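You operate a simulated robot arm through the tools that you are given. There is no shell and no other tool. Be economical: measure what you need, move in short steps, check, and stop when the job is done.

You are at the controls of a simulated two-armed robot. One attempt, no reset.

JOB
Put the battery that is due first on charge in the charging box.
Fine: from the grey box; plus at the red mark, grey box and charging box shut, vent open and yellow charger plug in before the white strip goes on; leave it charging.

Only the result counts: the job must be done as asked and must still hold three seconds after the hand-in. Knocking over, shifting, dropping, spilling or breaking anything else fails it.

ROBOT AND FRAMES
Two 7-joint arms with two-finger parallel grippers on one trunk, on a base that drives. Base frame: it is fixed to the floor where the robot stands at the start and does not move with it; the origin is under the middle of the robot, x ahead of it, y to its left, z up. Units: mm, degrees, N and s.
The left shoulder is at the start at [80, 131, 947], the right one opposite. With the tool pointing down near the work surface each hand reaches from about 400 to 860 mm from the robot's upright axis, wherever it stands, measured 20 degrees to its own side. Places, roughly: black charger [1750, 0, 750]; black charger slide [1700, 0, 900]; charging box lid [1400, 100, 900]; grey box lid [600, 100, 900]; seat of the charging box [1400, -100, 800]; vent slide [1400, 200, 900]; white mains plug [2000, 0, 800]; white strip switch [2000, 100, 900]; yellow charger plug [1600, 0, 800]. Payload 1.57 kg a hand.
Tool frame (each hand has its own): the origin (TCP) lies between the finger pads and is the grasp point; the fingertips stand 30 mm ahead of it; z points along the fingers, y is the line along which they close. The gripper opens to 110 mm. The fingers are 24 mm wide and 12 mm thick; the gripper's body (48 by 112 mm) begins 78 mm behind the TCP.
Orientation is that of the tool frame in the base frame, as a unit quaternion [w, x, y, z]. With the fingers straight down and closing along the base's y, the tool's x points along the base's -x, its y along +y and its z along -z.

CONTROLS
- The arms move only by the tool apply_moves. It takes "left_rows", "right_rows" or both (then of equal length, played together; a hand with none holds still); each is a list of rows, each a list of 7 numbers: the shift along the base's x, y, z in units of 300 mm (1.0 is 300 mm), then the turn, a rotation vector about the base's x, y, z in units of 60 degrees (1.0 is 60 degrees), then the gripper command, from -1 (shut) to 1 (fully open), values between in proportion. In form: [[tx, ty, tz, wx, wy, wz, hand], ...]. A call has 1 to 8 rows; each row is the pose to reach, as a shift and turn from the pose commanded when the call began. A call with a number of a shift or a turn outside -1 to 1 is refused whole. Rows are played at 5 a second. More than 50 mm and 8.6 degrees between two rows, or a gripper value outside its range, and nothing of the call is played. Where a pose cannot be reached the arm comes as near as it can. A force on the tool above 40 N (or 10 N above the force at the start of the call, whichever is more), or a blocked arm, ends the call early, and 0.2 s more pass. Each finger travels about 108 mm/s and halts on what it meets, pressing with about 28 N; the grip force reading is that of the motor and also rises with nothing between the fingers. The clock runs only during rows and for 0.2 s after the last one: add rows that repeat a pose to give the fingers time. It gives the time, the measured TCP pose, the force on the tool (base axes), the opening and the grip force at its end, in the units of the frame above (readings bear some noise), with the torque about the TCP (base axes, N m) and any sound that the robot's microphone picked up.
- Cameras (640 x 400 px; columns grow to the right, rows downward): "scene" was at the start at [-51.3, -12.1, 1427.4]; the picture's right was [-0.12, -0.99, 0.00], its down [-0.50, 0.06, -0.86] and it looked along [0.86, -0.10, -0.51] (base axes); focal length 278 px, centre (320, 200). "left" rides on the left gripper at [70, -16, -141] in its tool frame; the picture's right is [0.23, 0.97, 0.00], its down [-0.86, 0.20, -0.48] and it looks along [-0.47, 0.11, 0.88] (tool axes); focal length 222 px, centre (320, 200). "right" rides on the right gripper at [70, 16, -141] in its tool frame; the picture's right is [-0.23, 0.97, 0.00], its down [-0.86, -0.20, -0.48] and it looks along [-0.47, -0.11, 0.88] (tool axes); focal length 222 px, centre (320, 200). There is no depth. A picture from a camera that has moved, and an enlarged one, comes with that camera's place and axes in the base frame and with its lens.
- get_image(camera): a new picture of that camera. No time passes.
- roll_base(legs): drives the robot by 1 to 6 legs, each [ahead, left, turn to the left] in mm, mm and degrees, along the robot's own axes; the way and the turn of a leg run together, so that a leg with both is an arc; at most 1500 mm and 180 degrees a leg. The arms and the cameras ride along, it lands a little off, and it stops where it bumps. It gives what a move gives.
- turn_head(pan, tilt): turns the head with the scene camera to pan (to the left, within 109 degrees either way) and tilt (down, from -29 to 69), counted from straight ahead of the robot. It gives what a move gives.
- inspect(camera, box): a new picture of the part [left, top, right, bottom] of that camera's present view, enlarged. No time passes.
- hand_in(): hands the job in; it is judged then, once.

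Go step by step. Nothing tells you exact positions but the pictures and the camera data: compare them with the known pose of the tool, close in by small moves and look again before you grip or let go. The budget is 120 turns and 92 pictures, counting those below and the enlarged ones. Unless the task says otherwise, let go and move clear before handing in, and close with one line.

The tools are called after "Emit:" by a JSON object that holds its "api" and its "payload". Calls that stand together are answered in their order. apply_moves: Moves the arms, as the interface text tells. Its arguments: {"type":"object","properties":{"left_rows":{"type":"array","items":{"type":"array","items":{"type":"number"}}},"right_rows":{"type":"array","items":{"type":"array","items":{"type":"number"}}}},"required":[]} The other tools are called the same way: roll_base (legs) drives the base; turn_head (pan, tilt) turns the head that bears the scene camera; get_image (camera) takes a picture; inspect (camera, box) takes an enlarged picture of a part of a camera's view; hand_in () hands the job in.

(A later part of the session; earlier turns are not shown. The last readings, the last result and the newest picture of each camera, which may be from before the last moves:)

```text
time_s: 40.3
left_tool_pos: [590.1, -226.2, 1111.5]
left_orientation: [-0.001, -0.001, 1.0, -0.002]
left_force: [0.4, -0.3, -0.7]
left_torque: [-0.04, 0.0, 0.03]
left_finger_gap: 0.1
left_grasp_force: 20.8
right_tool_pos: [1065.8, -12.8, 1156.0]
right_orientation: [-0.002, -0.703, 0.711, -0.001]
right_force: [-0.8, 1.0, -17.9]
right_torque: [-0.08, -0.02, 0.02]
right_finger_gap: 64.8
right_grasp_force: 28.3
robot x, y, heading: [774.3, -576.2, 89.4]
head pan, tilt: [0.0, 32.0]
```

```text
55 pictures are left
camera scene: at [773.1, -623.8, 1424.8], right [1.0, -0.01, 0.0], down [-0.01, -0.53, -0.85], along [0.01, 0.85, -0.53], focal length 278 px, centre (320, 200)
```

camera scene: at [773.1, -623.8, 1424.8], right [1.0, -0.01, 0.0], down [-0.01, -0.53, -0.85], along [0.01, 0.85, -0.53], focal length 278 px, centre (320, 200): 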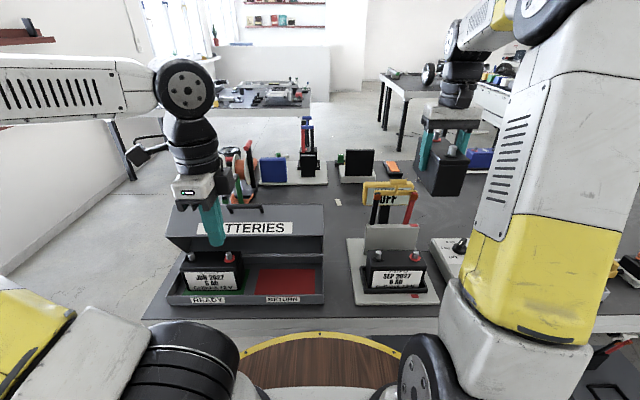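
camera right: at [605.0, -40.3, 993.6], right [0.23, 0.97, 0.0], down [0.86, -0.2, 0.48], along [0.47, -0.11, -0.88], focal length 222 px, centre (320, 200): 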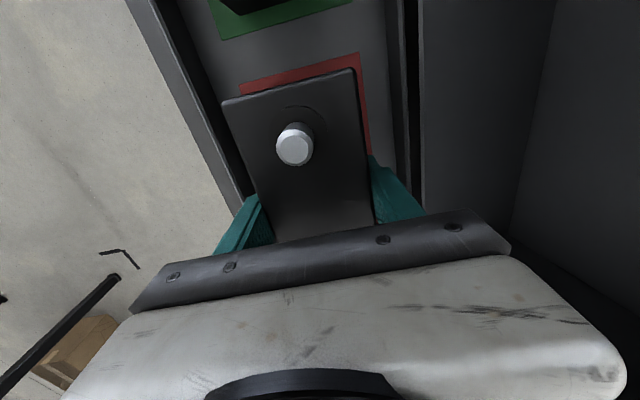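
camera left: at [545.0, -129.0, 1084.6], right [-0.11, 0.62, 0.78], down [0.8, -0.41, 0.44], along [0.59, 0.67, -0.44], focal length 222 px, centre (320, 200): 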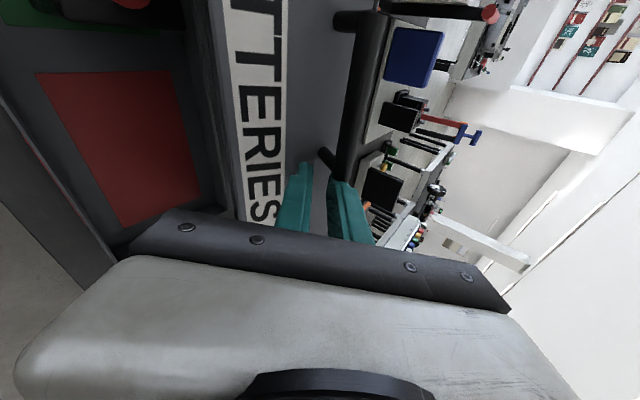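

The approach was refused (step too long), the follow-up ran harmlessly in the air. I go back up, over behind the lid.

Emit:
{"api": "apply_moves", "payload": {"left_rows": [[0, 0, 0.15, 0, 0, 0, -1], [0, 0.13, 0.24, 0, 0, 0, -1], [0, 0.29, 0.24, 0, 0, 0, -1], [0, 0.45, 0.24, 0, 0, 0, -1], [0, 0.61, 0.24, 0, 0, 0, -1], [0, 0.76, 0.22, 0, 0, 0, -1], [0, 0.9, 0.15, 0, 0, 0, -1], [0, 0.904, 0.0, 0, 0, 0, -1]]}}

Emit:
{"api": "apply_moves", "payload": {"left_rows": [[0, 0, -0.15, 0, 0, 0, -1], [0, 0, -0.305, 0, 0, 0, -1], [0, 0, -0.305, 0, 0, 0, -1]]}}

Emit:
{"api": "get_image", "payload": {"camera": "left"}}

```text
time_s: 42.1
left_tool_pos: [589.5, 45.1, 1111.8]
left_orientation: [-0.001, -0.002, 1.0, -0.002]
left_force: [0.4, 0.2, -0.1]
left_torque: [-0.02, 0.03, 0.0]
left_finger_gap: 0.0
left_grasp_force: 21.4
right_tool_pos: [1067.1, -13.0, 1156.7]
right_orientation: [-0.002, -0.704, 0.71, -0.001]
right_force: [0.3, -0.2, -19.3]
right_torque: [-0.1, 0.0, 0.0]
right_finger_gap: 64.9
right_grasp_force: 27.9
robot x, y, heading: [779.1, -575.6, 89.4]
head pan, tilt: [0.0, 32.0]
```

```text
time_s: 42.9
left_tool_pos: [591.5, 47.2, 1022.9]
left_orientation: [-0.001, -0.001, 1.0, -0.001]
left_force: [0.5, 4.0, 12.9]
left_torque: [0.01, 0.03, -0.01]
left_finger_gap: 0.0
left_grasp_force: 21.1
right_tool_pos: [1066.5, -13.8, 1155.4]
right_orientation: [-0.001, -0.703, 0.711, -0.001]
right_force: [-0.1, -0.7, -18.6]
right_torque: [-0.09, 0.01, -0.03]
right_finger_gap: 64.7
right_grasp_force: 28.3
robot x, y, heading: [774.0, -570.4, 89.5]
head pan, tilt: [0.0, 32.0]
```

```text
54 pictures are left
camera left: at [521.6, 28.6, 1162.8], right [-0.23, 0.97, 0.0], down [0.86, 0.2, 0.48], along [0.46, 0.11, -0.88], focal length 222 px, centre (320, 200)
```

left: 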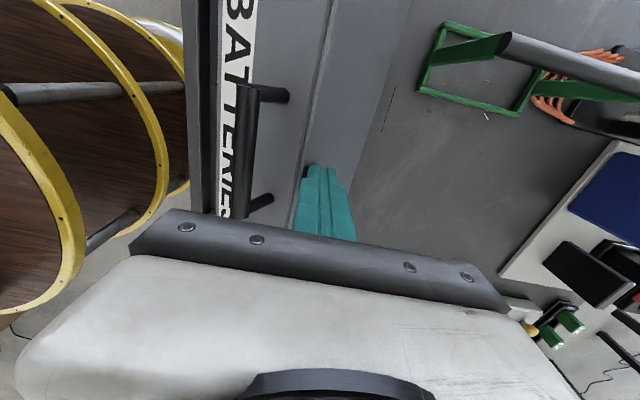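

Contact came early, near the lid's front edge (the lid is ~60° above closed). I shift 20 mm further behind, lower to the face and then push along the arc.

Emit:
{"api": "apply_moves", "payload": {"left_rows": [[0, 0.03, 0.05, 0, 0, 0, -1], [0, 0.07, 0.03, 0, 0, 0, -1], [0, 0.07, -0.065, 0, 0, 0, -1], [0, 0.07, -0.065, 0, 0, 0, -1]]}}

Emit:
{"api": "apply_moves", "payload": {"left_rows": [[0, -0.087, 0.005, 0, 0, 0, -1], [0, -0.173, 0.003, 0, 0, 0, -1], [0, -0.257, -0.012, 0, 0, 0, -1], [0, -0.337, -0.045, 0, 0, 0, -1], [0, -0.41, -0.092, 0, 0, 0, -1], [0, -0.453, -0.128, 0, 0, 0, -1], [0, -0.49, -0.169, 0, 0, 0, -1]]}}

Emit:
{"api": "get_image", "payload": {"camera": "scene"}}

```text
time_s: 43.9
left_tool_pos: [592.0, 67.5, 1000.6]
left_orientation: [-0.001, -0.001, 1.0, -0.002]
left_force: [0.6, 0.4, -0.7]
left_torque: [-0.01, 0.01, 0.01]
left_finger_gap: 0.0
left_grasp_force: 21.0
right_tool_pos: [1067.1, -12.8, 1156.5]
right_orientation: [-0.001, -0.703, 0.711, 0.0]
right_force: [0.4, -0.3, -18.0]
right_torque: [-0.12, -0.01, 0.02]
right_finger_gap: 64.9
right_grasp_force: 28.0
robot x, y, heading: [778.6, -574.4, 89.4]
head pan, tilt: [0.0, 32.0]
```

```text
time_s: 45.5
left_tool_pos: [589.9, -80.6, 950.4]
left_orientation: [-0.001, -0.002, 1.0, -0.002]
left_force: [-0.6, 0.1, -0.3]
left_torque: [0.04, 0.0, -0.04]
left_finger_gap: 0.0
left_grasp_force: 22.0
right_tool_pos: [1067.5, -12.3, 1157.5]
right_orientation: [-0.001, -0.703, 0.711, -0.001]
right_force: [0.1, 0.4, -17.9]
right_torque: [-0.14, 0.01, -0.01]
right_finger_gap: 64.7
right_grasp_force: 27.8
robot x, y, heading: [774.2, -572.5, 89.5]
head pan, tilt: [0.0, 32.0]
```

```text
53 pictures are left
camera scene: at [773.1, -623.6, 1424.8], right [1.0, -0.01, 0.0], down [-0.01, -0.53, -0.85], along [0.01, 0.85, -0.53], focal length 278 px, centre (320, 200)
```

scene: 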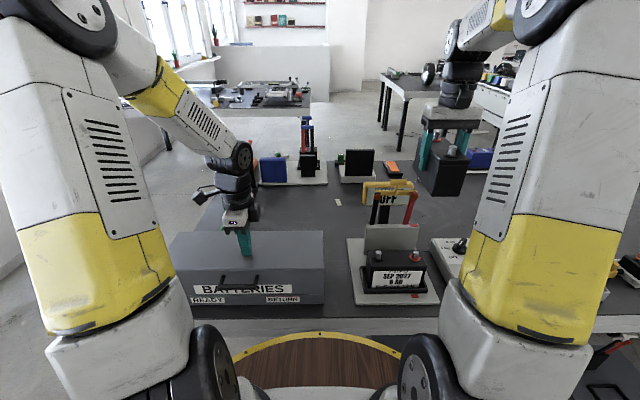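

The lid looks shut. I press down lightly to make sure and inspect.

Emit:
{"api": "apply_moves", "payload": {"left_rows": [[0, -0.05, -0.03, 0, 0, 0, -1], [0, -0.05, -0.06, 0, 0, 0, -1], [0, -0.05, -0.085, 0, 0, 0, -1]]}}

Emit:
{"api": "inspect", "payload": {"camera": "scene", "box": [150, 200, 350, 330]}}

```text
time_s: 45.9
left_tool_pos: [589.7, -84.2, 949.0]
left_orientation: [-0.001, -0.001, 1.0, 0.011]
left_force: [0.9, -1.4, 4.3]
left_torque: [-0.05, 0.0, -0.04]
left_finger_gap: 0.1
left_grasp_force: 21.3
right_tool_pos: [1066.6, -13.6, 1153.9]
right_orientation: [-0.003, -0.703, 0.711, -0.003]
right_force: [-0.2, 0.7, -18.3]
right_torque: [-0.07, -0.01, 0.01]
right_finger_gap: 64.9
right_grasp_force: 28.1
robot x, y, heading: [772.2, -567.7, 89.2]
head pan, tilt: [0.0, 32.0]
stopped in row 2 (left hand): the force on the tool passed its limit at 58 N (the readings are from after the stop); the commanded pose is now the measured one
```

```text
3.08 times, centred on (250, 265) of scene
camera zoom: at [773.1, -623.7, 1424.8], right [1.0, -0.01, 0.0], down [-0.01, -0.53, -0.85], along [0.01, 0.85, -0.53], focal length 854 px, centre (535, 0)
```

zoom: 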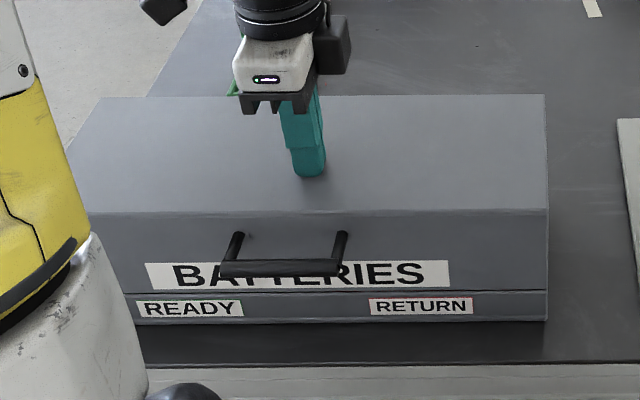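

The grey box is shut. I lift the left hand, back off and drive along to the charging box.

Emit:
{"api": "apply_moves", "payload": {"left_rows": [[0, 0, 0.15, 0, 0, 0, -1], [0, 0, 0.3, 0, 0, 0, -1], [0, 0, 0.45, 0, 0, 0, -1], [0, -0.1, 0.6, 0, 0, 0, -1], [0, -0.2, 0.7, 0, 0, 0, -1], [0, -0.3, 0.75, 0, 0, 0, -1]]}}

Emit:
{"api": "roll_base", "payload": {"legs": [[-400, 0, 0], [0, -680, 0]]}}

Emit:
{"api": "turn_head", "payload": {"pan": 0, "tilt": 32}}

Emit:
{"api": "get_image", "payload": {"camera": "scene"}}

Emit:
{"api": "inspect", "payload": {"camera": "scene", "box": [220, 90, 460, 240]}}

```text
refused: row 4 steps farther than a row can; nothing moved
```

```text
time_s: 51.7
left_tool_pos: [1266.2, -489.8, 949.1]
left_orientation: [-0.001, -0.002, 1.0, 0.012]
left_force: [0.5, 0.9, -0.2]
left_torque: [-0.03, -0.01, -0.02]
left_finger_gap: 0.1
left_grasp_force: 21.4
right_tool_pos: [1743.3, -418.1, 1156.5]
right_orientation: [-0.001, -0.704, 0.71, -0.003]
right_force: [-0.7, -0.3, -19.0]
right_torque: [-0.1, 0.01, 0.01]
right_finger_gap: 64.8
right_grasp_force: 28.0
robot x, y, heading: [1452.3, -977.7, 89.7]
head pan, tilt: [0.0, 32.0]
```

```text
time_s: 52.3
left_tool_pos: [1267.3, -489.6, 948.3]
left_orientation: [-0.001, -0.002, 1.0, 0.011]
left_force: [-0.1, 0.3, 0.3]
left_torque: [-0.02, -0.01, -0.05]
left_finger_gap: 0.0
left_grasp_force: 22.2
right_tool_pos: [1744.2, -419.5, 1155.0]
right_orientation: [-0.002, -0.704, 0.71, -0.001]
right_force: [0.5, 0.0, -19.2]
right_torque: [-0.07, 0.0, 0.02]
right_finger_gap: 65.2
right_grasp_force: 27.5
robot x, y, heading: [1447.4, -977.7, 89.3]
head pan, tilt: [0.0, 32.0]
```

```text
51 pictures are left
camera scene: at [1450.2, -1029.3, 1424.8], right [1.0, -0.01, 0.0], down [0.0, -0.53, -0.85], along [0.01, 0.85, -0.53], focal length 278 px, centre (320, 200)
```

scene: 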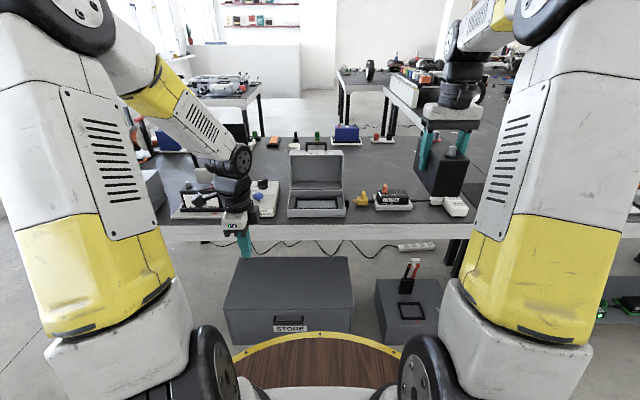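

```text
2.67 times, centred on (340, 165) of scene
camera zoom: at [1450.2, -1029.3, 1424.8], right [1.0, -0.01, 0.0], down [0.0, -0.53, -0.85], along [0.01, 0.85, -0.53], focal length 740 px, centre (267, 293)
```

zoom: 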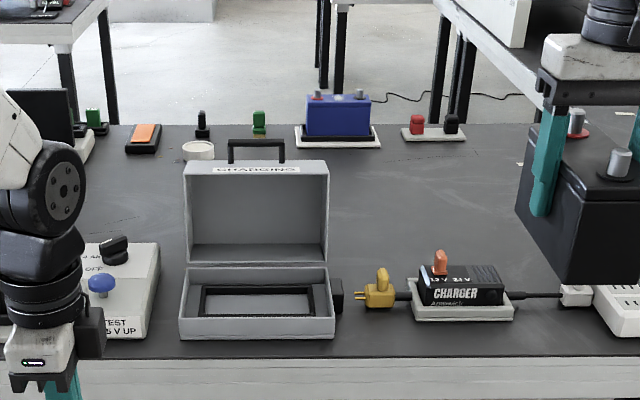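

The lift was refused again (step length), so the hand brushed across the lid as I backed off; I'll check the grey box later. Now I raise the left hand and zoom in on charging box, plug and charger.

Emit:
{"api": "apply_moves", "payload": {"left_rows": [[0, 0, 0.15, 0, 0, 0, -0.8], [0, 0, 0.3, 0, 0, 0, -0.6], [0, 0, 0.45, 0, 0, 0, -0.4], [-0.05, 0, 0.6, 0, 0, 0, -0.2], [-0.1, 0, 0.74, 0, 0, 0, 0]]}}

Emit:
{"api": "inspect", "payload": {"camera": "scene", "box": [270, 130, 370, 230]}}

Emit:
{"api": "inspect", "payload": {"camera": "scene", "box": [340, 160, 480, 240]}}

Emit:
{"api": "turn_head", "payload": {"pan": -30, "tilt": 32}}

Emit:
{"api": "get_image", "payload": {"camera": "scene"}}

```text
time_s: 53.5
left_tool_pos: [1238.0, -490.7, 1171.8]
left_orientation: [0.0, -0.001, 1.0, 0.011]
left_force: [-0.2, 0.3, 0.5]
left_torque: [0.03, -0.02, 0.0]
left_finger_gap: 54.9
left_grasp_force: 0.0
right_tool_pos: [1743.5, -418.2, 1155.7]
right_orientation: [-0.002, -0.704, 0.71, -0.001]
right_force: [0.3, -0.4, -18.7]
right_torque: [-0.12, -0.01, -0.01]
right_finger_gap: 64.9
right_grasp_force: 29.1
robot x, y, heading: [1450.6, -978.9, 89.5]
head pan, tilt: [0.0, 32.0]
```

```text
4.00 times, centred on (320, 180) of scene
camera zoom: at [1450.3, -1029.1, 1424.8], right [1.0, -0.01, 0.0], down [0.0, -0.53, -0.85], along [0.01, 0.85, -0.53], focal length 1110 px, centre (320, 280)
```

zoom: 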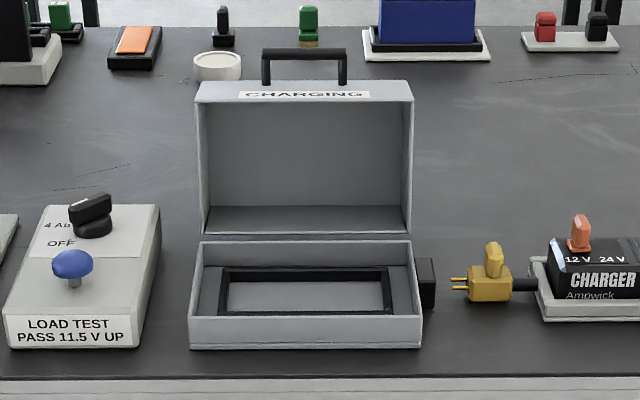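

```text
4.57 times, centred on (410, 200) of scene
camera zoom: at [1450.3, -1029.1, 1424.8], right [1.0, -0.01, 0.0], down [0.0, -0.53, -0.85], along [0.01, 0.85, -0.53], focal length 1269 px, centre (-91, 200)
```

zoom: 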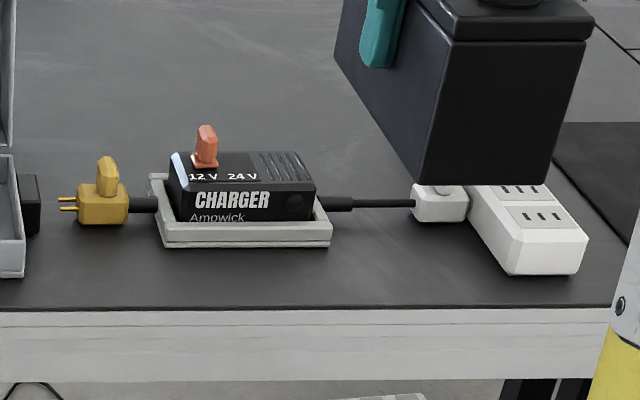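

```text
time_s: 54.5
left_tool_pos: [1237.9, -490.9, 1171.0]
left_orientation: [-0.001, -0.001, 1.0, 0.012]
left_force: [0.0, 0.2, 0.5]
left_torque: [0.01, 0.02, 0.0]
left_finger_gap: 55.0
left_grasp_force: 0.2
right_tool_pos: [1743.8, -417.6, 1155.7]
right_orientation: [-0.001, -0.704, 0.711, -0.001]
right_force: [0.0, 0.1, -19.0]
right_torque: [-0.09, 0.0, -0.01]
right_finger_gap: 64.8
right_grasp_force: 28.4
robot x, y, heading: [1450.9, -978.6, 89.6]
head pan, tilt: [-30.0, 32.0]
```

```text
47 pictures are left
camera scene: at [1494.8, -1041.7, 1424.8], right [0.86, -0.51, 0.0], down [-0.27, -0.46, -0.85], along [0.43, 0.73, -0.53], focal length 278 px, centre (320, 200)
```

scene: 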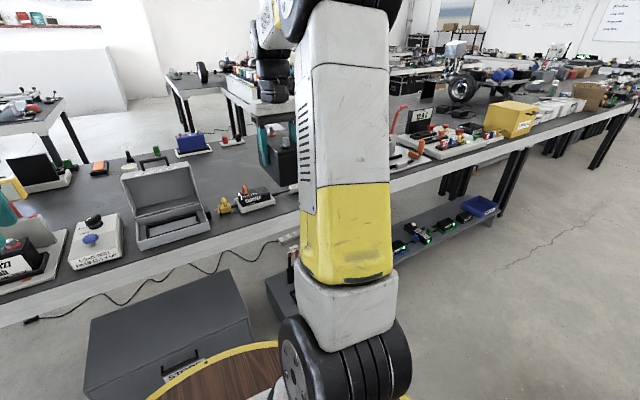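

The charging box (seat frame centre ≈ (1447, −61)) lies open; the battery must go in with plus toward +x (to be verified at the red mark). I turn the right hand back −90° while standing clear.

Emit:
{"api": "apply_moves", "payload": {"right_rows": [[-0.08, 0, 0, 0, 0, -0.12, -1], [-0.16, 0, 0, 0, 0, -0.25, -1], [-0.24, 0, 0, 0, 0, -0.38, -1], [-0.32, 0, 0, 0, 0, -0.5, -1], [-0.4, 0, 0, 0, 0, -0.62, -1], [-0.48, 0, 0, 0, 0, -0.75, -1], [-0.56, 0, 0, 0, 0, -0.88, -1], [-0.6, 0, 0, 0, 0, -0.99, -1]]}}

Emit:
{"api": "apply_moves", "payload": {"right_rows": [[0, 0, 0, 0, 0, -0.12, -1], [0, 0, 0, 0, 0, -0.25, -1], [0, 0, 0, 0, 0, -0.38, -1], [0, 0, 0, 0, 0, -0.5, -1], [0, 0, 0, 0, 0, -0.5, -1]]}}

Emit:
{"api": "turn_head", "payload": {"pan": 0, "tilt": 35}}

Emit:
{"api": "get_image", "payload": {"camera": "right"}}

```text
time_s: 56.3
left_tool_pos: [1237.5, -489.9, 1170.5]
left_orientation: [-0.001, -0.002, 1.0, 0.012]
left_force: [-0.2, -0.5, -0.1]
left_torque: [0.01, 0.02, 0.02]
left_finger_gap: 55.1
left_grasp_force: 0.0
right_tool_pos: [1564.1, -419.6, 1155.0]
right_orientation: [-0.001, -0.258, 0.966, -0.002]
right_force: [0.2, -0.2, -18.9]
right_torque: [-0.05, 0.09, 0.0]
right_finger_gap: 64.8
right_grasp_force: 27.6
robot x, y, heading: [1454.0, -978.3, 89.5]
head pan, tilt: [-30.0, 32.0]
```

```text
time_s: 57.5
left_tool_pos: [1238.6, -490.2, 1171.4]
left_orientation: [-0.001, -0.002, 1.0, 0.012]
left_force: [0.1, -0.7, -0.2]
left_torque: [-0.01, 0.07, -0.01]
left_finger_gap: 55.0
left_grasp_force: 0.1
right_tool_pos: [1564.5, -417.8, 1155.9]
right_orientation: [-0.001, 0.0, 1.0, -0.001]
right_force: [-0.5, 0.2, -19.4]
right_torque: [0.0, 0.11, 0.02]
right_finger_gap: 64.9
right_grasp_force: 28.2
robot x, y, heading: [1452.4, -974.6, 89.6]
head pan, tilt: [-30.0, 32.0]
```

```text
time_s: 58.4
left_tool_pos: [1237.1, -490.8, 1170.8]
left_orientation: [-0.001, -0.002, 1.0, 0.012]
left_force: [-0.9, -0.1, -0.7]
left_torque: [-0.03, 0.0, -0.01]
left_finger_gap: 55.1
left_grasp_force: 0.1
right_tool_pos: [1563.5, -418.8, 1156.1]
right_orientation: [-0.002, 0.0, 1.0, -0.001]
right_force: [0.0, 0.3, -18.0]
right_torque: [0.01, 0.08, -0.02]
right_finger_gap: 64.9
right_grasp_force: 28.2
robot x, y, heading: [1452.8, -978.8, 89.6]
head pan, tilt: [0.0, 35.0]
```

```text
46 pictures are left
camera right: at [1492.9, -401.2, 1298.1], right [0.23, 0.97, 0.0], down [0.86, -0.2, 0.48], along [0.46, -0.11, -0.88], focal length 222 px, centre (320, 200)
```

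right: 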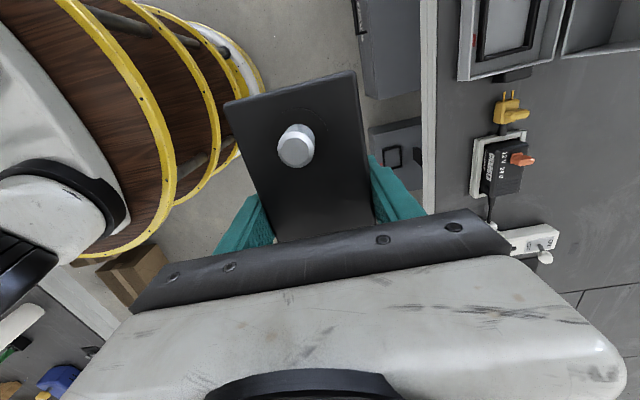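

The red mark on the box's −y edge is visible. I zoom in on it and on the charger and strip.

Emit:
{"api": "inspect", "payload": {"camera": "right", "box": [430, 0, 570, 140]}}

Emit:
{"api": "inspect", "payload": {"camera": "right", "box": [460, 120, 580, 280]}}

```text
2.86 times, centred on (500, 70) of right
camera zoom: at [1492.9, -401.2, 1298.1], right [0.23, 0.97, 0.0], down [0.86, -0.2, 0.48], along [0.46, -0.11, -0.88], focal length 635 px, centre (-194, 571)
```

zoom: 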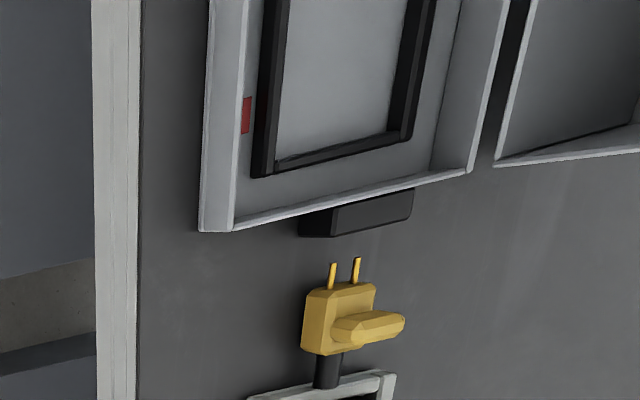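

```text
2.50 times, centred on (520, 200) of right
camera zoom: at [1492.9, -401.2, 1298.1], right [0.23, 0.97, 0.0], down [0.86, -0.2, 0.48], along [0.46, -0.11, -0.88], focal length 555 px, centre (-180, 200)
```

zoom: 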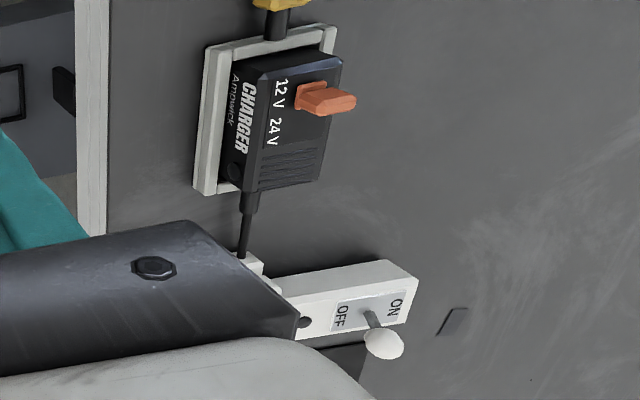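

Red mark is at the +x end of the seat, so the plus post (+x in the hand) is right; the charger is already at 12 V. I drive ahead 375 mm.

Emit:
{"api": "roll_base", "payload": {"legs": [[375, 0, 0]]}}

Emit:
{"api": "turn_head", "payload": {"pan": 0, "tilt": 45}}

Emit:
{"api": "get_image", "payload": {"camera": "scene"}}

Emit:
{"api": "get_image", "payload": {"camera": "left"}}

```text
time_s: 60.8
left_tool_pos: [1238.6, -118.2, 1170.3]
left_orientation: [-0.001, -0.003, 1.0, 0.012]
left_force: [-0.4, 0.7, 0.1]
left_torque: [0.03, -0.02, 0.0]
left_finger_gap: 55.0
left_grasp_force: 0.0
right_tool_pos: [1564.2, -43.6, 1156.1]
right_orientation: [-0.002, -0.001, 1.0, 0.0]
right_force: [-0.1, -0.5, -18.2]
right_torque: [0.03, 0.05, 0.01]
right_finger_gap: 65.1
right_grasp_force: 28.4
robot x, y, heading: [1459.3, -605.3, 89.7]
head pan, tilt: [0.0, 35.0]
```

```text
time_s: 61.5
left_tool_pos: [1239.1, -117.8, 1170.3]
left_orientation: [-0.001, -0.003, 1.0, 0.012]
left_force: [-0.5, 0.0, 0.0]
left_torque: [-0.02, 0.02, 0.0]
left_finger_gap: 54.8
left_grasp_force: 0.1
right_tool_pos: [1564.6, -44.1, 1156.7]
right_orientation: [-0.002, -0.001, 1.0, -0.001]
right_force: [-0.7, -0.3, -18.4]
right_torque: [0.04, 0.07, 0.0]
right_finger_gap: 64.9
right_grasp_force: 28.0
robot x, y, heading: [1453.1, -605.3, 89.8]
head pan, tilt: [0.0, 45.0]
```

```text
43 pictures are left
camera scene: at [1452.9, -663.8, 1405.4], right [1.0, -0.01, 0.0], down [0.0, -0.71, -0.71], along [0.0, 0.71, -0.71], focal length 278 px, centre (320, 200)
```

scene: 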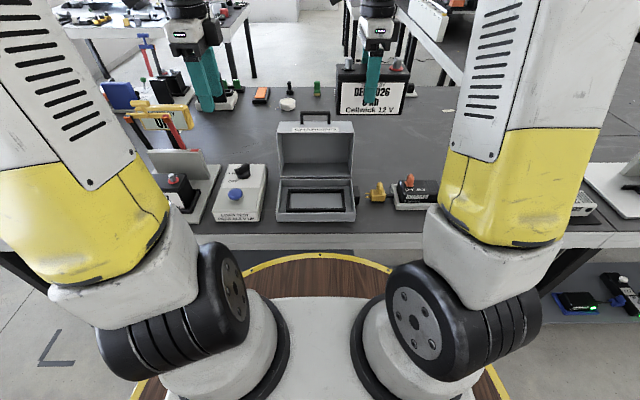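

```text
42 pictures are left
camera left: at [1169.9, -139.1, 1311.4], right [-0.23, 0.97, 0.02], down [0.85, 0.2, 0.48], along [0.46, 0.13, -0.88], focal length 222 px, centre (320, 200)
```

left: 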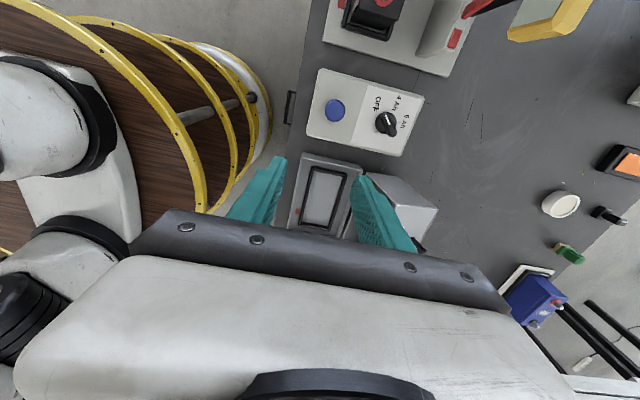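

I zoom in on the seat with both cameras to fix its position.

Emit:
{"api": "inspect", "payload": {"camera": "scene", "box": [265, 100, 365, 230]}}

Emit:
{"api": "inspect", "payload": {"camera": "left", "box": [280, 140, 380, 250]}}

```text
3.08 times, centred on (315, 165) of scene
camera zoom: at [1452.9, -663.8, 1405.4], right [1.0, -0.01, 0.0], down [0.0, -0.71, -0.71], along [0.0, 0.71, -0.71], focal length 854 px, centre (335, 308)
```

zoom: 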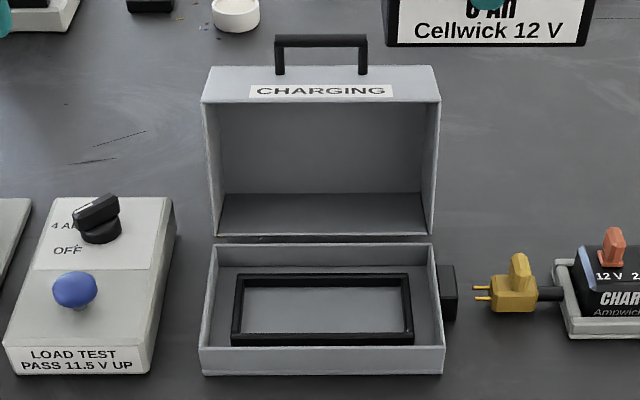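

```text
3.64 times, centred on (330, 195) of left
camera zoom: at [1169.9, -139.1, 1311.4], right [-0.23, 0.97, 0.02], down [0.85, 0.2, 0.48], along [0.46, 0.13, -0.88], focal length 808 px, centre (284, 218)
```

zoom: 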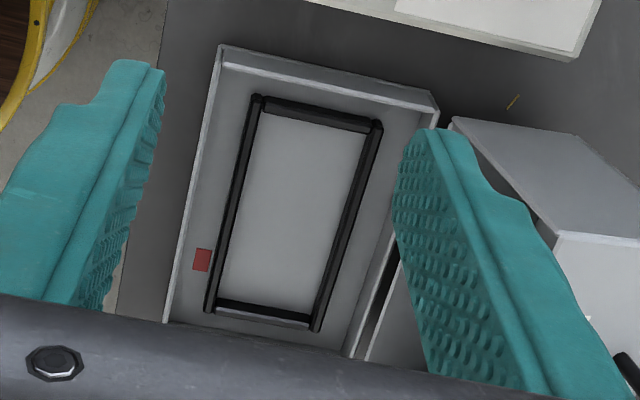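

Seat frame centre (1438, −61), rail tops z≈807, battery centre ≈2.5 mm to +x of the TCP. I move the battery over it and stop above.

Emit:
{"api": "apply_moves", "payload": {"right_rows": [[-0.14, -0.02, 0, 0, 0, 0, -1], [-0.28, -0.04, 0, 0, 0, 0, -1], [-0.43, -0.057, 0, 0, 0, 0, -1], [-0.43, -0.057, -0.15, 0, 0, 0, -1], [-0.43, -0.057, -0.3, 0, 0, 0, -1], [-0.43, -0.057, -0.45, 0, 0, 0, -1], [-0.43, -0.057, -0.6, 0, 0, 0, -1], [-0.43, -0.057, -0.75, 0, 0, 0, -1]]}}

Emit:
{"api": "inspect", "payload": {"camera": "scene", "box": [265, 100, 365, 230]}}

Emit:
{"api": "inspect", "payload": {"camera": "left", "box": [280, 130, 420, 250]}}

```text
time_s: 63.3
left_tool_pos: [1238.5, -118.0, 1172.3]
left_orientation: [-0.001, -0.004, 1.0, 0.011]
left_force: [0.0, -0.6, -1.2]
left_torque: [-0.01, 0.01, 0.03]
left_finger_gap: 55.0
left_grasp_force: 0.1
right_tool_pos: [1434.6, -59.2, 932.1]
right_orientation: [-0.001, -0.001, 1.0, 0.001]
right_force: [-0.7, 0.1, -17.3]
right_torque: [0.01, 0.13, -0.02]
right_finger_gap: 64.9
right_grasp_force: 28.3
robot x, y, heading: [1458.8, -604.2, 89.7]
head pan, tilt: [0.0, 45.0]
```

```text
3.08 times, centred on (315, 165) of scene
camera zoom: at [1452.9, -664.1, 1405.3], right [1.0, -0.01, 0.0], down [0.0, -0.71, -0.71], along [0.0, 0.71, -0.71], focal length 854 px, centre (335, 308)
```

zoom: 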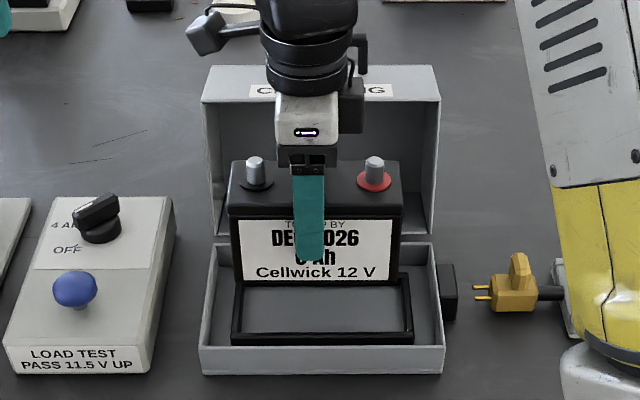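

```text
3.33 times, centred on (350, 190) of left
camera zoom: at [1169.9, -139.3, 1311.5], right [-0.23, 0.97, 0.02], down [0.85, 0.19, 0.48], along [0.46, 0.13, -0.88], focal length 740 px, centre (220, 233)
```

zoom: 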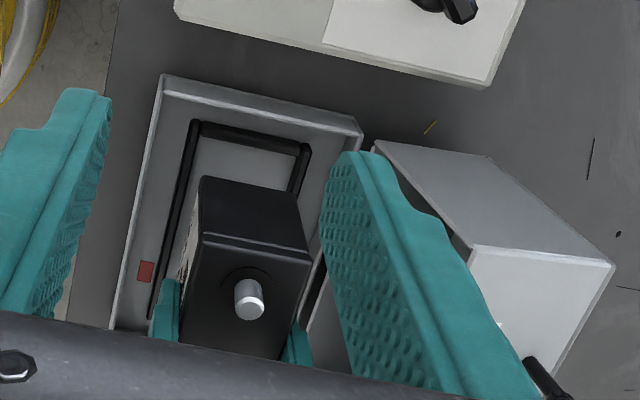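

Aligned: the battery centre reads x≈1437.7 over the seat's 1438. Lowering to about rail depth.

Emit:
{"api": "apply_moves", "payload": {"right_rows": [[0.001, -0.002, -0.08, 0, 0, 0, -1], [0.001, -0.002, -0.16, 0, 0, 0, -1], [0.001, -0.002, -0.19, 0, 0, 0, -1], [0.001, -0.002, -0.22, 0, 0, 0, -1], [0.001, -0.002, -0.235, 0, 0, 0, -1]]}}

Emit:
{"api": "inspect", "payload": {"camera": "scene", "box": [280, 140, 360, 230]}}

```text
time_s: 64.5
left_tool_pos: [1239.0, -117.5, 1170.6]
left_orientation: [-0.001, -0.003, 1.0, 0.012]
left_force: [-0.2, -0.9, -0.6]
left_torque: [-0.01, -0.02, -0.02]
left_finger_gap: 55.1
left_grasp_force: 0.0
right_tool_pos: [1434.5, -61.6, 860.7]
right_orientation: [-0.002, -0.002, 1.0, 0.0]
right_force: [-0.5, 1.9, -18.4]
right_torque: [0.2, 0.1, -0.17]
right_finger_gap: 65.1
right_grasp_force: 27.7
robot x, y, heading: [1451.4, -605.4, 89.8]
head pan, tilt: [0.0, 45.0]
```

```text
4.44 times, centred on (320, 185) of scene
camera zoom: at [1452.7, -663.7, 1405.3], right [1.0, -0.01, 0.0], down [0.0, -0.71, -0.71], along [0.0, 0.71, -0.71], focal length 1234 px, centre (320, 267)
```

zoom: 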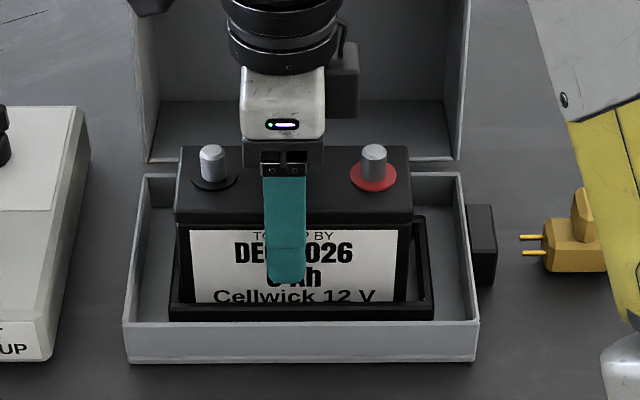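

The battery is entering the frame; it looks ~3 mm too far to −x. I shift +3 mm and keep lowering gently.

Emit:
{"api": "apply_moves", "payload": {"right_rows": [[0.01, 0.0, 0, 0, 0, 0, -1], [0.01, 0.0, -0.01, 0, 0, 0, -1], [0.01, 0, -0.02, 0, 0, 0, -1], [0.01, 0, -0.03, 0, 0, 0, -1]]}}

Emit:
{"api": "inspect", "payload": {"camera": "scene", "box": [280, 140, 360, 230]}}

```text
time_s: 65.5
left_tool_pos: [1239.1, -117.5, 1171.6]
left_orientation: [-0.001, -0.004, 1.0, 0.012]
left_force: [0.3, 0.4, 0.2]
left_torque: [-0.03, 0.02, -0.02]
left_finger_gap: 55.0
left_grasp_force: 0.0
right_tool_pos: [1438.4, -62.8, 851.8]
right_orientation: [-0.004, -0.002, 1.0, 0.0]
right_force: [0.5, -2.6, 20.8]
right_torque: [-0.79, 0.07, -0.18]
right_finger_gap: 64.4
right_grasp_force: 28.5
robot x, y, heading: [1457.6, -605.5, 89.7]
head pan, tilt: [0.0, 45.0]
```

```text
4.44 times, centred on (320, 185) of scene
camera zoom: at [1452.8, -664.9, 1405.3], right [1.0, -0.01, 0.0], down [0.0, -0.71, -0.71], along [0.0, 0.71, -0.71], focal length 1234 px, centre (320, 267)
```

zoom: 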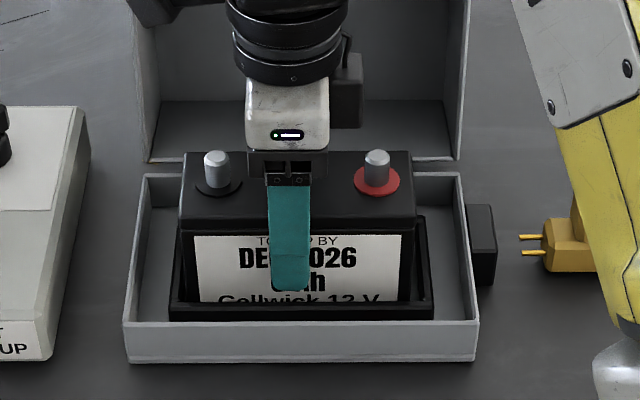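

Firm upward force at z 851.8: the battery sits on the seat floor. I release a little (to ~77 mm) and lift away.

Emit:
{"api": "apply_moves", "payload": {"right_rows": [[0, 0, 0.007, 0, 0, 0, 0.2], [0, 0, 0.007, 0, 0, 0, 0.4], [0, 0, 0.007, 0, 0, 0, 0.4], [0, 0, 0.1, 0, 0, 0, 0.4], [0, 0, 0.2, 0, 0, 0, 0.4], [0, 0, 0.35, 0, 0, 0, 0.4], [0, 0, 0.5, 0, 0, 0, 0.4]]}}

Emit:
{"api": "inspect", "payload": {"camera": "scene", "box": [270, 110, 370, 230]}}

Emit:
{"api": "get_image", "payload": {"camera": "right"}}

```text
time_s: 67.1
left_tool_pos: [1238.2, -117.6, 1171.4]
left_orientation: [-0.001, -0.003, 1.0, 0.012]
left_force: [0.1, 0.9, 0.6]
left_torque: [-0.06, -0.02, 0.0]
left_finger_gap: 55.1
left_grasp_force: 0.0
right_tool_pos: [1438.7, -63.3, 1000.3]
right_orientation: [-0.002, -0.002, 1.0, -0.001]
right_force: [-0.6, -0.4, -0.5]
right_torque: [-0.01, -0.04, -0.01]
right_finger_gap: 77.1
right_grasp_force: 0.2
robot x, y, heading: [1453.5, -606.4, 89.8]
head pan, tilt: [0.0, 45.0]
```

```text
3.33 times, centred on (320, 170) of scene
camera zoom: at [1452.6, -664.0, 1405.3], right [1.0, -0.01, 0.0], down [0.0, -0.71, -0.71], along [0.0, 0.71, -0.71], focal length 925 px, centre (320, 300)
```

zoom: 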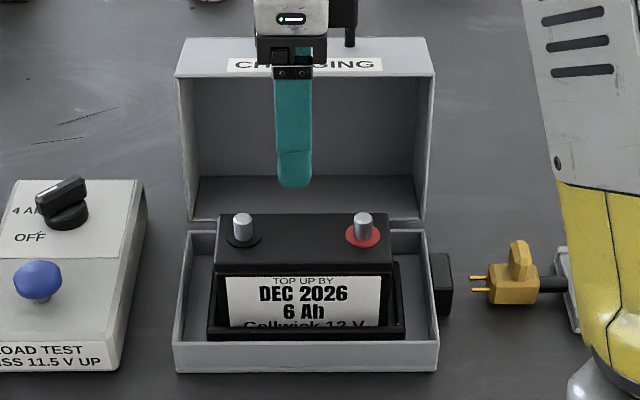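

```text
34 pictures are left
camera right: at [1367.7, -45.9, 1143.9], right [0.22, 0.97, 0.0], down [0.86, -0.19, 0.48], along [0.46, -0.11, -0.88], focal length 222 px, centre (320, 200)
```

right: 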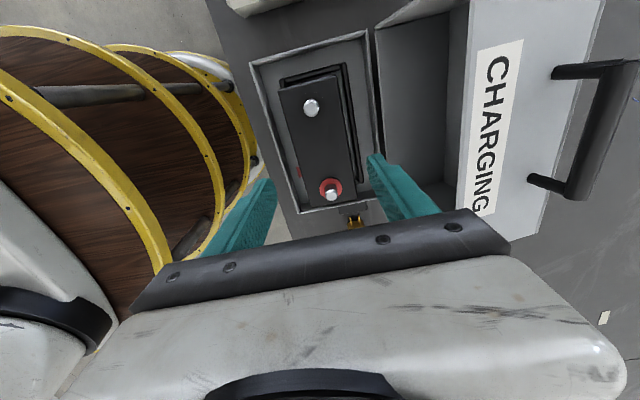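

Battery seated with plus by the red mark. I clear the right hand up and to the side, and send the left hand over and behind the lid.

Emit:
{"api": "apply_moves", "payload": {"right_rows": [[0, 0, 0.13, 0, 0, 0, 0.4], [0, 0, 0.28, 0, 0, 0, 0.4], [0, 0, 0.43, 0, 0, 0, 0.2], [0.13, -0.08, 0.45, 0, 0, 0, 0], [0.26, -0.16, 0.45, 0, 0, 0, -0.2], [0.39, -0.24, 0.45, 0, 0, 0, -0.5], [0.52, -0.32, 0.45, 0, 0, 0, -0.5], [0.65, -0.4, 0.45, 0, 0, 0, -0.5]]}}

Emit:
{"api": "apply_moves", "payload": {"left_rows": [[0.06, 0.12, 0, 0, 0, 0, -0.3], [0.12, 0.25, 0, 0, 0, 0, -0.6], [0.18, 0.38, 0, 0, 0, 0, -1], [0.24, 0.51, 0, 0, 0, 0, -1], [0.3, 0.64, 0, 0, 0, 0, -1], [0.35, 0.78, 0, 0, 0, 0, -1], [0.387, 0.93, 0, 0, 0, 0, -1], [0.387, 0.99, 0, 0, 0, 0, -1]]}}

Emit:
{"api": "get_image", "payload": {"camera": "left"}}

```text
time_s: 68.9
left_tool_pos: [1238.8, -117.7, 1170.4]
left_orientation: [-0.001, -0.003, 1.0, 0.012]
left_force: [-0.8, 0.9, 0.5]
left_torque: [-0.01, -0.02, 0.01]
left_finger_gap: 55.2
left_grasp_force: 0.0
right_tool_pos: [1632.9, -182.9, 1136.9]
right_orientation: [-0.002, -0.003, 1.0, -0.001]
right_force: [-0.3, -0.5, -0.5]
right_torque: [0.0, -0.03, 0.02]
right_finger_gap: 27.3
right_grasp_force: 0.1
robot x, y, heading: [1451.2, -603.1, 89.7]
head pan, tilt: [0.0, 45.0]
```

```text
time_s: 70.7
left_tool_pos: [1351.2, 154.2, 1164.9]
left_orientation: [-0.001, -0.003, 1.0, 0.011]
left_force: [0.6, -1.1, -0.2]
left_torque: [0.03, -0.01, 0.03]
left_finger_gap: 0.0
left_grasp_force: 21.5
left hand out of reach, approached as far as the arm can: row 7, 8
right_tool_pos: [1633.0, -181.9, 1137.7]
right_orientation: [-0.002, -0.002, 1.0, -0.001]
right_force: [0.2, 0.3, 0.6]
right_torque: [0.03, 0.01, 0.03]
right_finger_gap: 27.7
right_grasp_force: 0.0
robot x, y, heading: [1454.0, -603.8, 89.7]
head pan, tilt: [0.0, 45.0]
```

```text
33 pictures are left
camera left: at [1282.9, 131.9, 1304.2], right [-0.23, 0.97, 0.02], down [0.86, 0.19, 0.48], along [0.46, 0.13, -0.88], focal length 222 px, centre (320, 200)
```

left: 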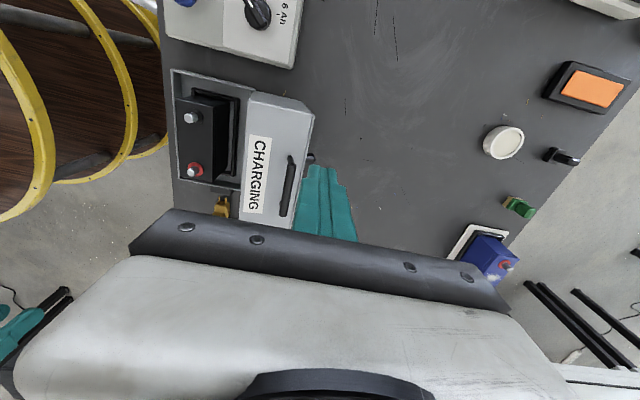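

The left arm just misses the reach, so I drive 60 mm nearer. The vent knob shows at x≈1411 behind the lid; I'll push at x≈1355 beside it.

Emit:
{"api": "roll_base", "payload": {"legs": [[65, 0, 0]]}}

Emit:
{"api": "apply_moves", "payload": {"left_rows": [[0, 0, -0.05, 0, 0, 0, -1], [0, -0.02, -0.2, 0, 0, 0, -1], [0, -0.04, -0.35, 0, 0, 0, -1], [0, -0.06, -0.5, 0, 0, 0, -1]]}}

Emit:
{"api": "get_image", "payload": {"camera": "left"}}

```text
time_s: 71.7
left_tool_pos: [1351.6, 217.8, 1163.3]
left_orientation: [-0.001, -0.003, 1.0, 0.011]
left_force: [0.6, -0.1, 0.3]
left_torque: [0.03, 0.0, -0.02]
left_finger_gap: 0.0
left_grasp_force: 21.4
right_tool_pos: [1634.2, -117.7, 1138.1]
right_orientation: [-0.002, -0.002, 1.0, -0.001]
right_force: [0.2, -0.8, 0.3]
right_torque: [0.02, 0.01, 0.0]
right_finger_gap: 27.3
right_grasp_force: 0.0
robot x, y, heading: [1454.9, -539.0, 89.6]
head pan, tilt: [0.0, 45.0]
```

```text
time_s: 72.7
left_tool_pos: [1350.4, 199.7, 1013.7]
left_orientation: [-0.002, -0.004, 1.0, 0.011]
left_force: [0.5, 0.0, -0.7]
left_torque: [0.01, -0.02, -0.01]
left_finger_gap: 0.0
left_grasp_force: 21.3
right_tool_pos: [1633.5, -116.5, 1138.9]
right_orientation: [-0.003, -0.002, 1.0, -0.001]
right_force: [0.0, -0.1, 0.3]
right_torque: [0.03, 0.03, 0.0]
right_finger_gap: 27.3
right_grasp_force: 0.1
robot x, y, heading: [1455.7, -536.7, 89.7]
head pan, tilt: [0.0, 45.0]
```

```text
32 pictures are left
camera left: at [1281.4, 178.4, 1153.5], right [-0.24, 0.97, 0.02], down [0.85, 0.2, 0.48], along [0.46, 0.13, -0.88], focal length 222 px, centre (320, 200)
```

left: 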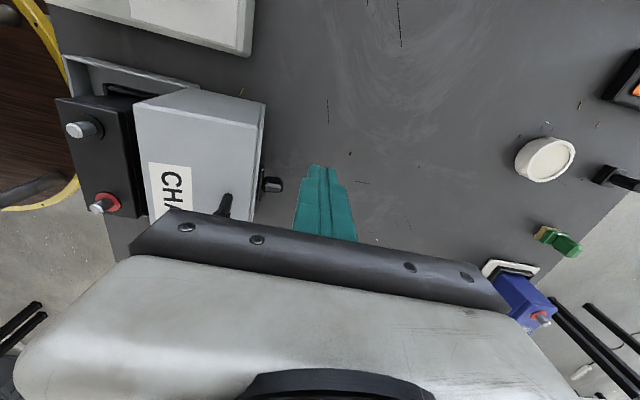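

Finger is behind the lid, clear of the vent knob. I lower and push the lid forward past vertical.

Emit:
{"api": "apply_moves", "payload": {"left_rows": [[0, -0.02, -0.1, 0, 0, 0, -1], [0, -0.06, -0.19, 0, 0, 0, -1], [0, -0.14, -0.17, 0, 0, 0, -1], [0, -0.22, -0.12, 0, 0, 0, -1], [0, -0.298, -0.069, 0, 0, 0, -1], [0, -0.382, -0.032, 0, 0, 0, -1], [0, -0.471, -0.009, 0, 0, 0, -1]]}}

Emit:
{"api": "get_image", "payload": {"camera": "left"}}

Emit:
{"api": "inspect", "payload": {"camera": "scene", "box": [240, 100, 400, 270]}}

```text
time_s: 74.3
left_tool_pos: [1351.9, 60.2, 1012.3]
left_orientation: [-0.001, -0.004, 1.0, 0.012]
left_force: [0.1, 7.2, 19.7]
left_torque: [0.0, 0.11, 0.0]
left_finger_gap: 0.0
left_grasp_force: 21.3
right_tool_pos: [1633.3, -116.8, 1137.2]
right_orientation: [-0.002, -0.003, 1.0, -0.001]
right_force: [0.5, -1.5, -0.9]
right_torque: [-0.04, 0.01, -0.02]
right_finger_gap: 27.7
right_grasp_force: 0.0
robot x, y, heading: [1455.3, -538.8, 89.9]
head pan, tilt: [0.0, 45.0]
```

```text
31 pictures are left
camera left: at [1282.9, 38.3, 1152.2], right [-0.24, 0.97, 0.02], down [0.85, 0.2, 0.48], along [0.46, 0.13, -0.88], focal length 222 px, centre (320, 200)
```

left: 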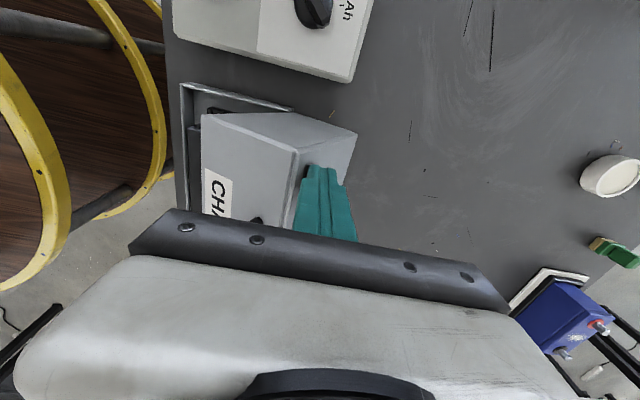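

```text
2.35 times, centred on (320, 185) of scene
camera zoom: at [1453.3, -599.1, 1405.3], right [1.0, -0.01, 0.0], down [0.0, -0.71, -0.71], along [0.0, 0.71, -0.71], focal length 653 px, centre (320, 235)
```

zoom: 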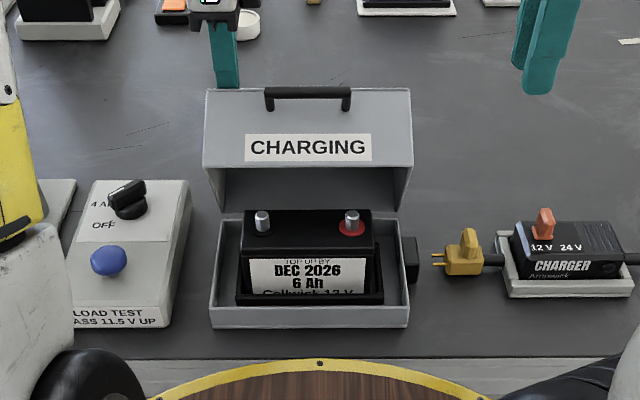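

The lid is past vertical. I shift the finger a little back from the edge and push it down along the same arc that worked before.

Emit:
{"api": "apply_moves", "payload": {"left_rows": [[0, 0.03, 0.03, 0, 0, 0, -1], [0, 0.045, 0.01, 0, 0, 0, -1], [0, 0.045, -0.035, 0, 0, 0, -1]]}}

Emit:
{"api": "apply_moves", "payload": {"left_rows": [[0, -0.087, 0.005, 0, 0, 0, -1], [0, -0.173, 0.003, 0, 0, 0, -1], [0, -0.257, -0.012, 0, 0, 0, -1], [0, -0.337, -0.045, 0, 0, 0, -1], [0, -0.41, -0.092, 0, 0, 0, -1], [0, -0.463, -0.133, 0, 0, 0, -1], [0, -0.507, -0.174, 0, 0, 0, -1]]}}

Emit:
{"api": "inspect", "payload": {"camera": "scene", "box": [240, 100, 400, 270]}}

```text
time_s: 75.1
left_tool_pos: [1352.6, 73.0, 999.6]
left_orientation: [0.0, -0.004, 1.0, 0.011]
left_force: [-0.1, -0.4, -0.4]
left_torque: [-0.02, -0.01, -0.01]
left_finger_gap: 0.0
left_grasp_force: 21.2
right_tool_pos: [1632.3, -117.4, 1138.5]
right_orientation: [-0.002, -0.002, 1.0, -0.001]
right_force: [0.6, 0.3, -0.2]
right_torque: [0.04, -0.02, 0.03]
right_finger_gap: 27.5
right_grasp_force: 0.1
robot x, y, heading: [1456.2, -539.3, 89.7]
head pan, tilt: [0.0, 45.0]
```

```text
time_s: 76.7
left_tool_pos: [1351.6, -78.8, 948.3]
left_orientation: [-0.001, -0.005, 1.0, 0.013]
left_force: [-2.2, 2.3, 14.7]
left_torque: [-0.07, 0.02, -0.05]
left_finger_gap: 0.0
left_grasp_force: 21.4
right_tool_pos: [1633.1, -117.2, 1138.4]
right_orientation: [-0.002, -0.002, 1.0, -0.001]
right_force: [0.3, 1.1, 0.1]
right_torque: [0.02, 0.02, 0.01]
right_finger_gap: 27.7
right_grasp_force: 0.1
robot x, y, heading: [1457.1, -540.7, 89.9]
head pan, tilt: [0.0, 45.0]
```

```text
2.35 times, centred on (320, 185) of scene
camera zoom: at [1453.2, -599.3, 1405.3], right [1.0, -0.01, 0.0], down [0.0, -0.71, -0.71], along [0.0, 0.71, -0.71], focal length 653 px, centre (320, 235)
```

zoom: 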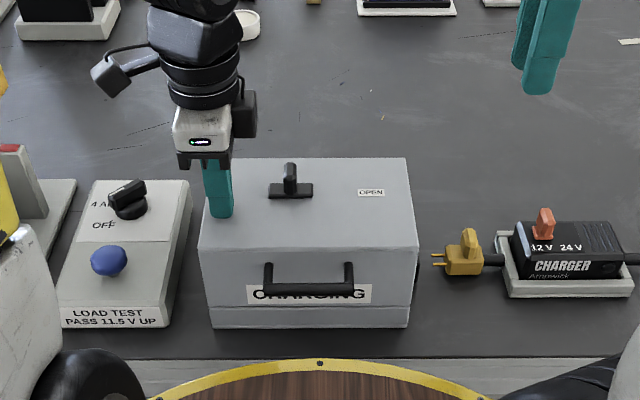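

The charging box is shut; the vent slide's knob (≈(1421,−51)) sits away from its "OPEN" mark to the +x side. I place the left finger beside the knob.

Emit:
{"api": "apply_moves", "payload": {"left_rows": [[0, 0, 0.06, 0, 0, 0, -1], [0.03, 0.05, 0.06, 0, 0, 0, -1], [0.07, 0.093, 0.053, 0, 0, 0, -1], [0.07, 0.093, 0.053, 0, 0, 0, -1]]}}

Emit:
{"api": "inspect", "payload": {"camera": "scene", "box": [270, 140, 370, 240]}}

Emit:
{"api": "inspect", "payload": {"camera": "left", "box": [220, 100, 420, 260]}}

```text
time_s: 77.7
left_tool_pos: [1372.2, -50.6, 964.5]
left_orientation: [-0.001, -0.003, 1.0, 0.012]
left_force: [-0.4, 0.3, 0.2]
left_torque: [0.0, 0.01, 0.0]
left_finger_gap: 0.1
left_grasp_force: 21.5
right_tool_pos: [1633.0, -116.8, 1138.0]
right_orientation: [-0.002, -0.003, 1.0, -0.001]
right_force: [0.6, 0.7, 0.5]
right_torque: [-0.06, 0.0, -0.01]
right_finger_gap: 27.4
right_grasp_force: 0.0
robot x, y, heading: [1453.2, -536.7, 89.6]
head pan, tilt: [0.0, 45.0]
```

```text
4.00 times, centred on (320, 190) of scene
camera zoom: at [1453.2, -599.2, 1405.3], right [1.0, -0.01, 0.0], down [0.0, -0.71, -0.71], along [0.0, 0.71, -0.71], focal length 1110 px, centre (320, 240)
```

zoom: 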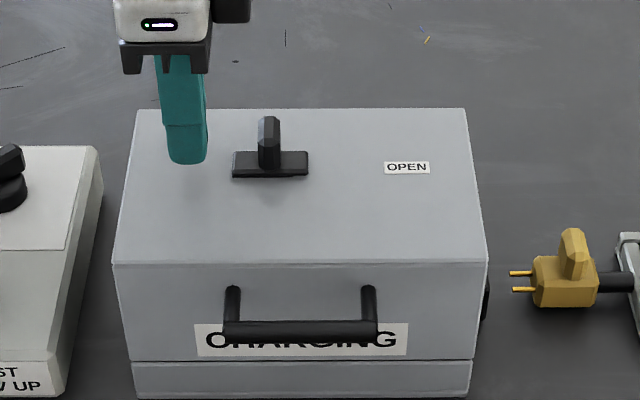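

```text
2.50 times, centred on (320, 180) of left
camera zoom: at [1303.7, -72.7, 1105.0], right [-0.23, 0.97, 0.02], down [0.85, 0.19, 0.48], along [0.46, 0.13, -0.88], focal length 555 px, centre (320, 250)
```

zoom: 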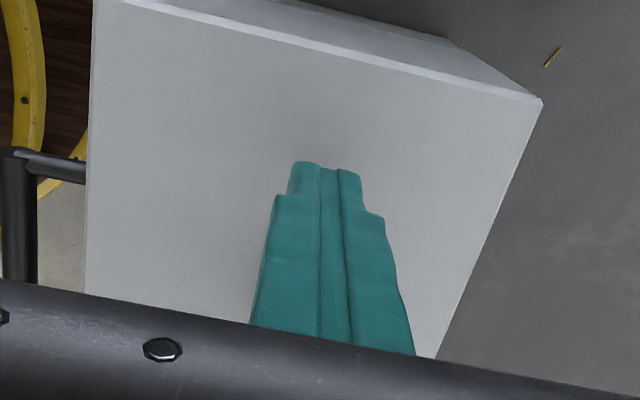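

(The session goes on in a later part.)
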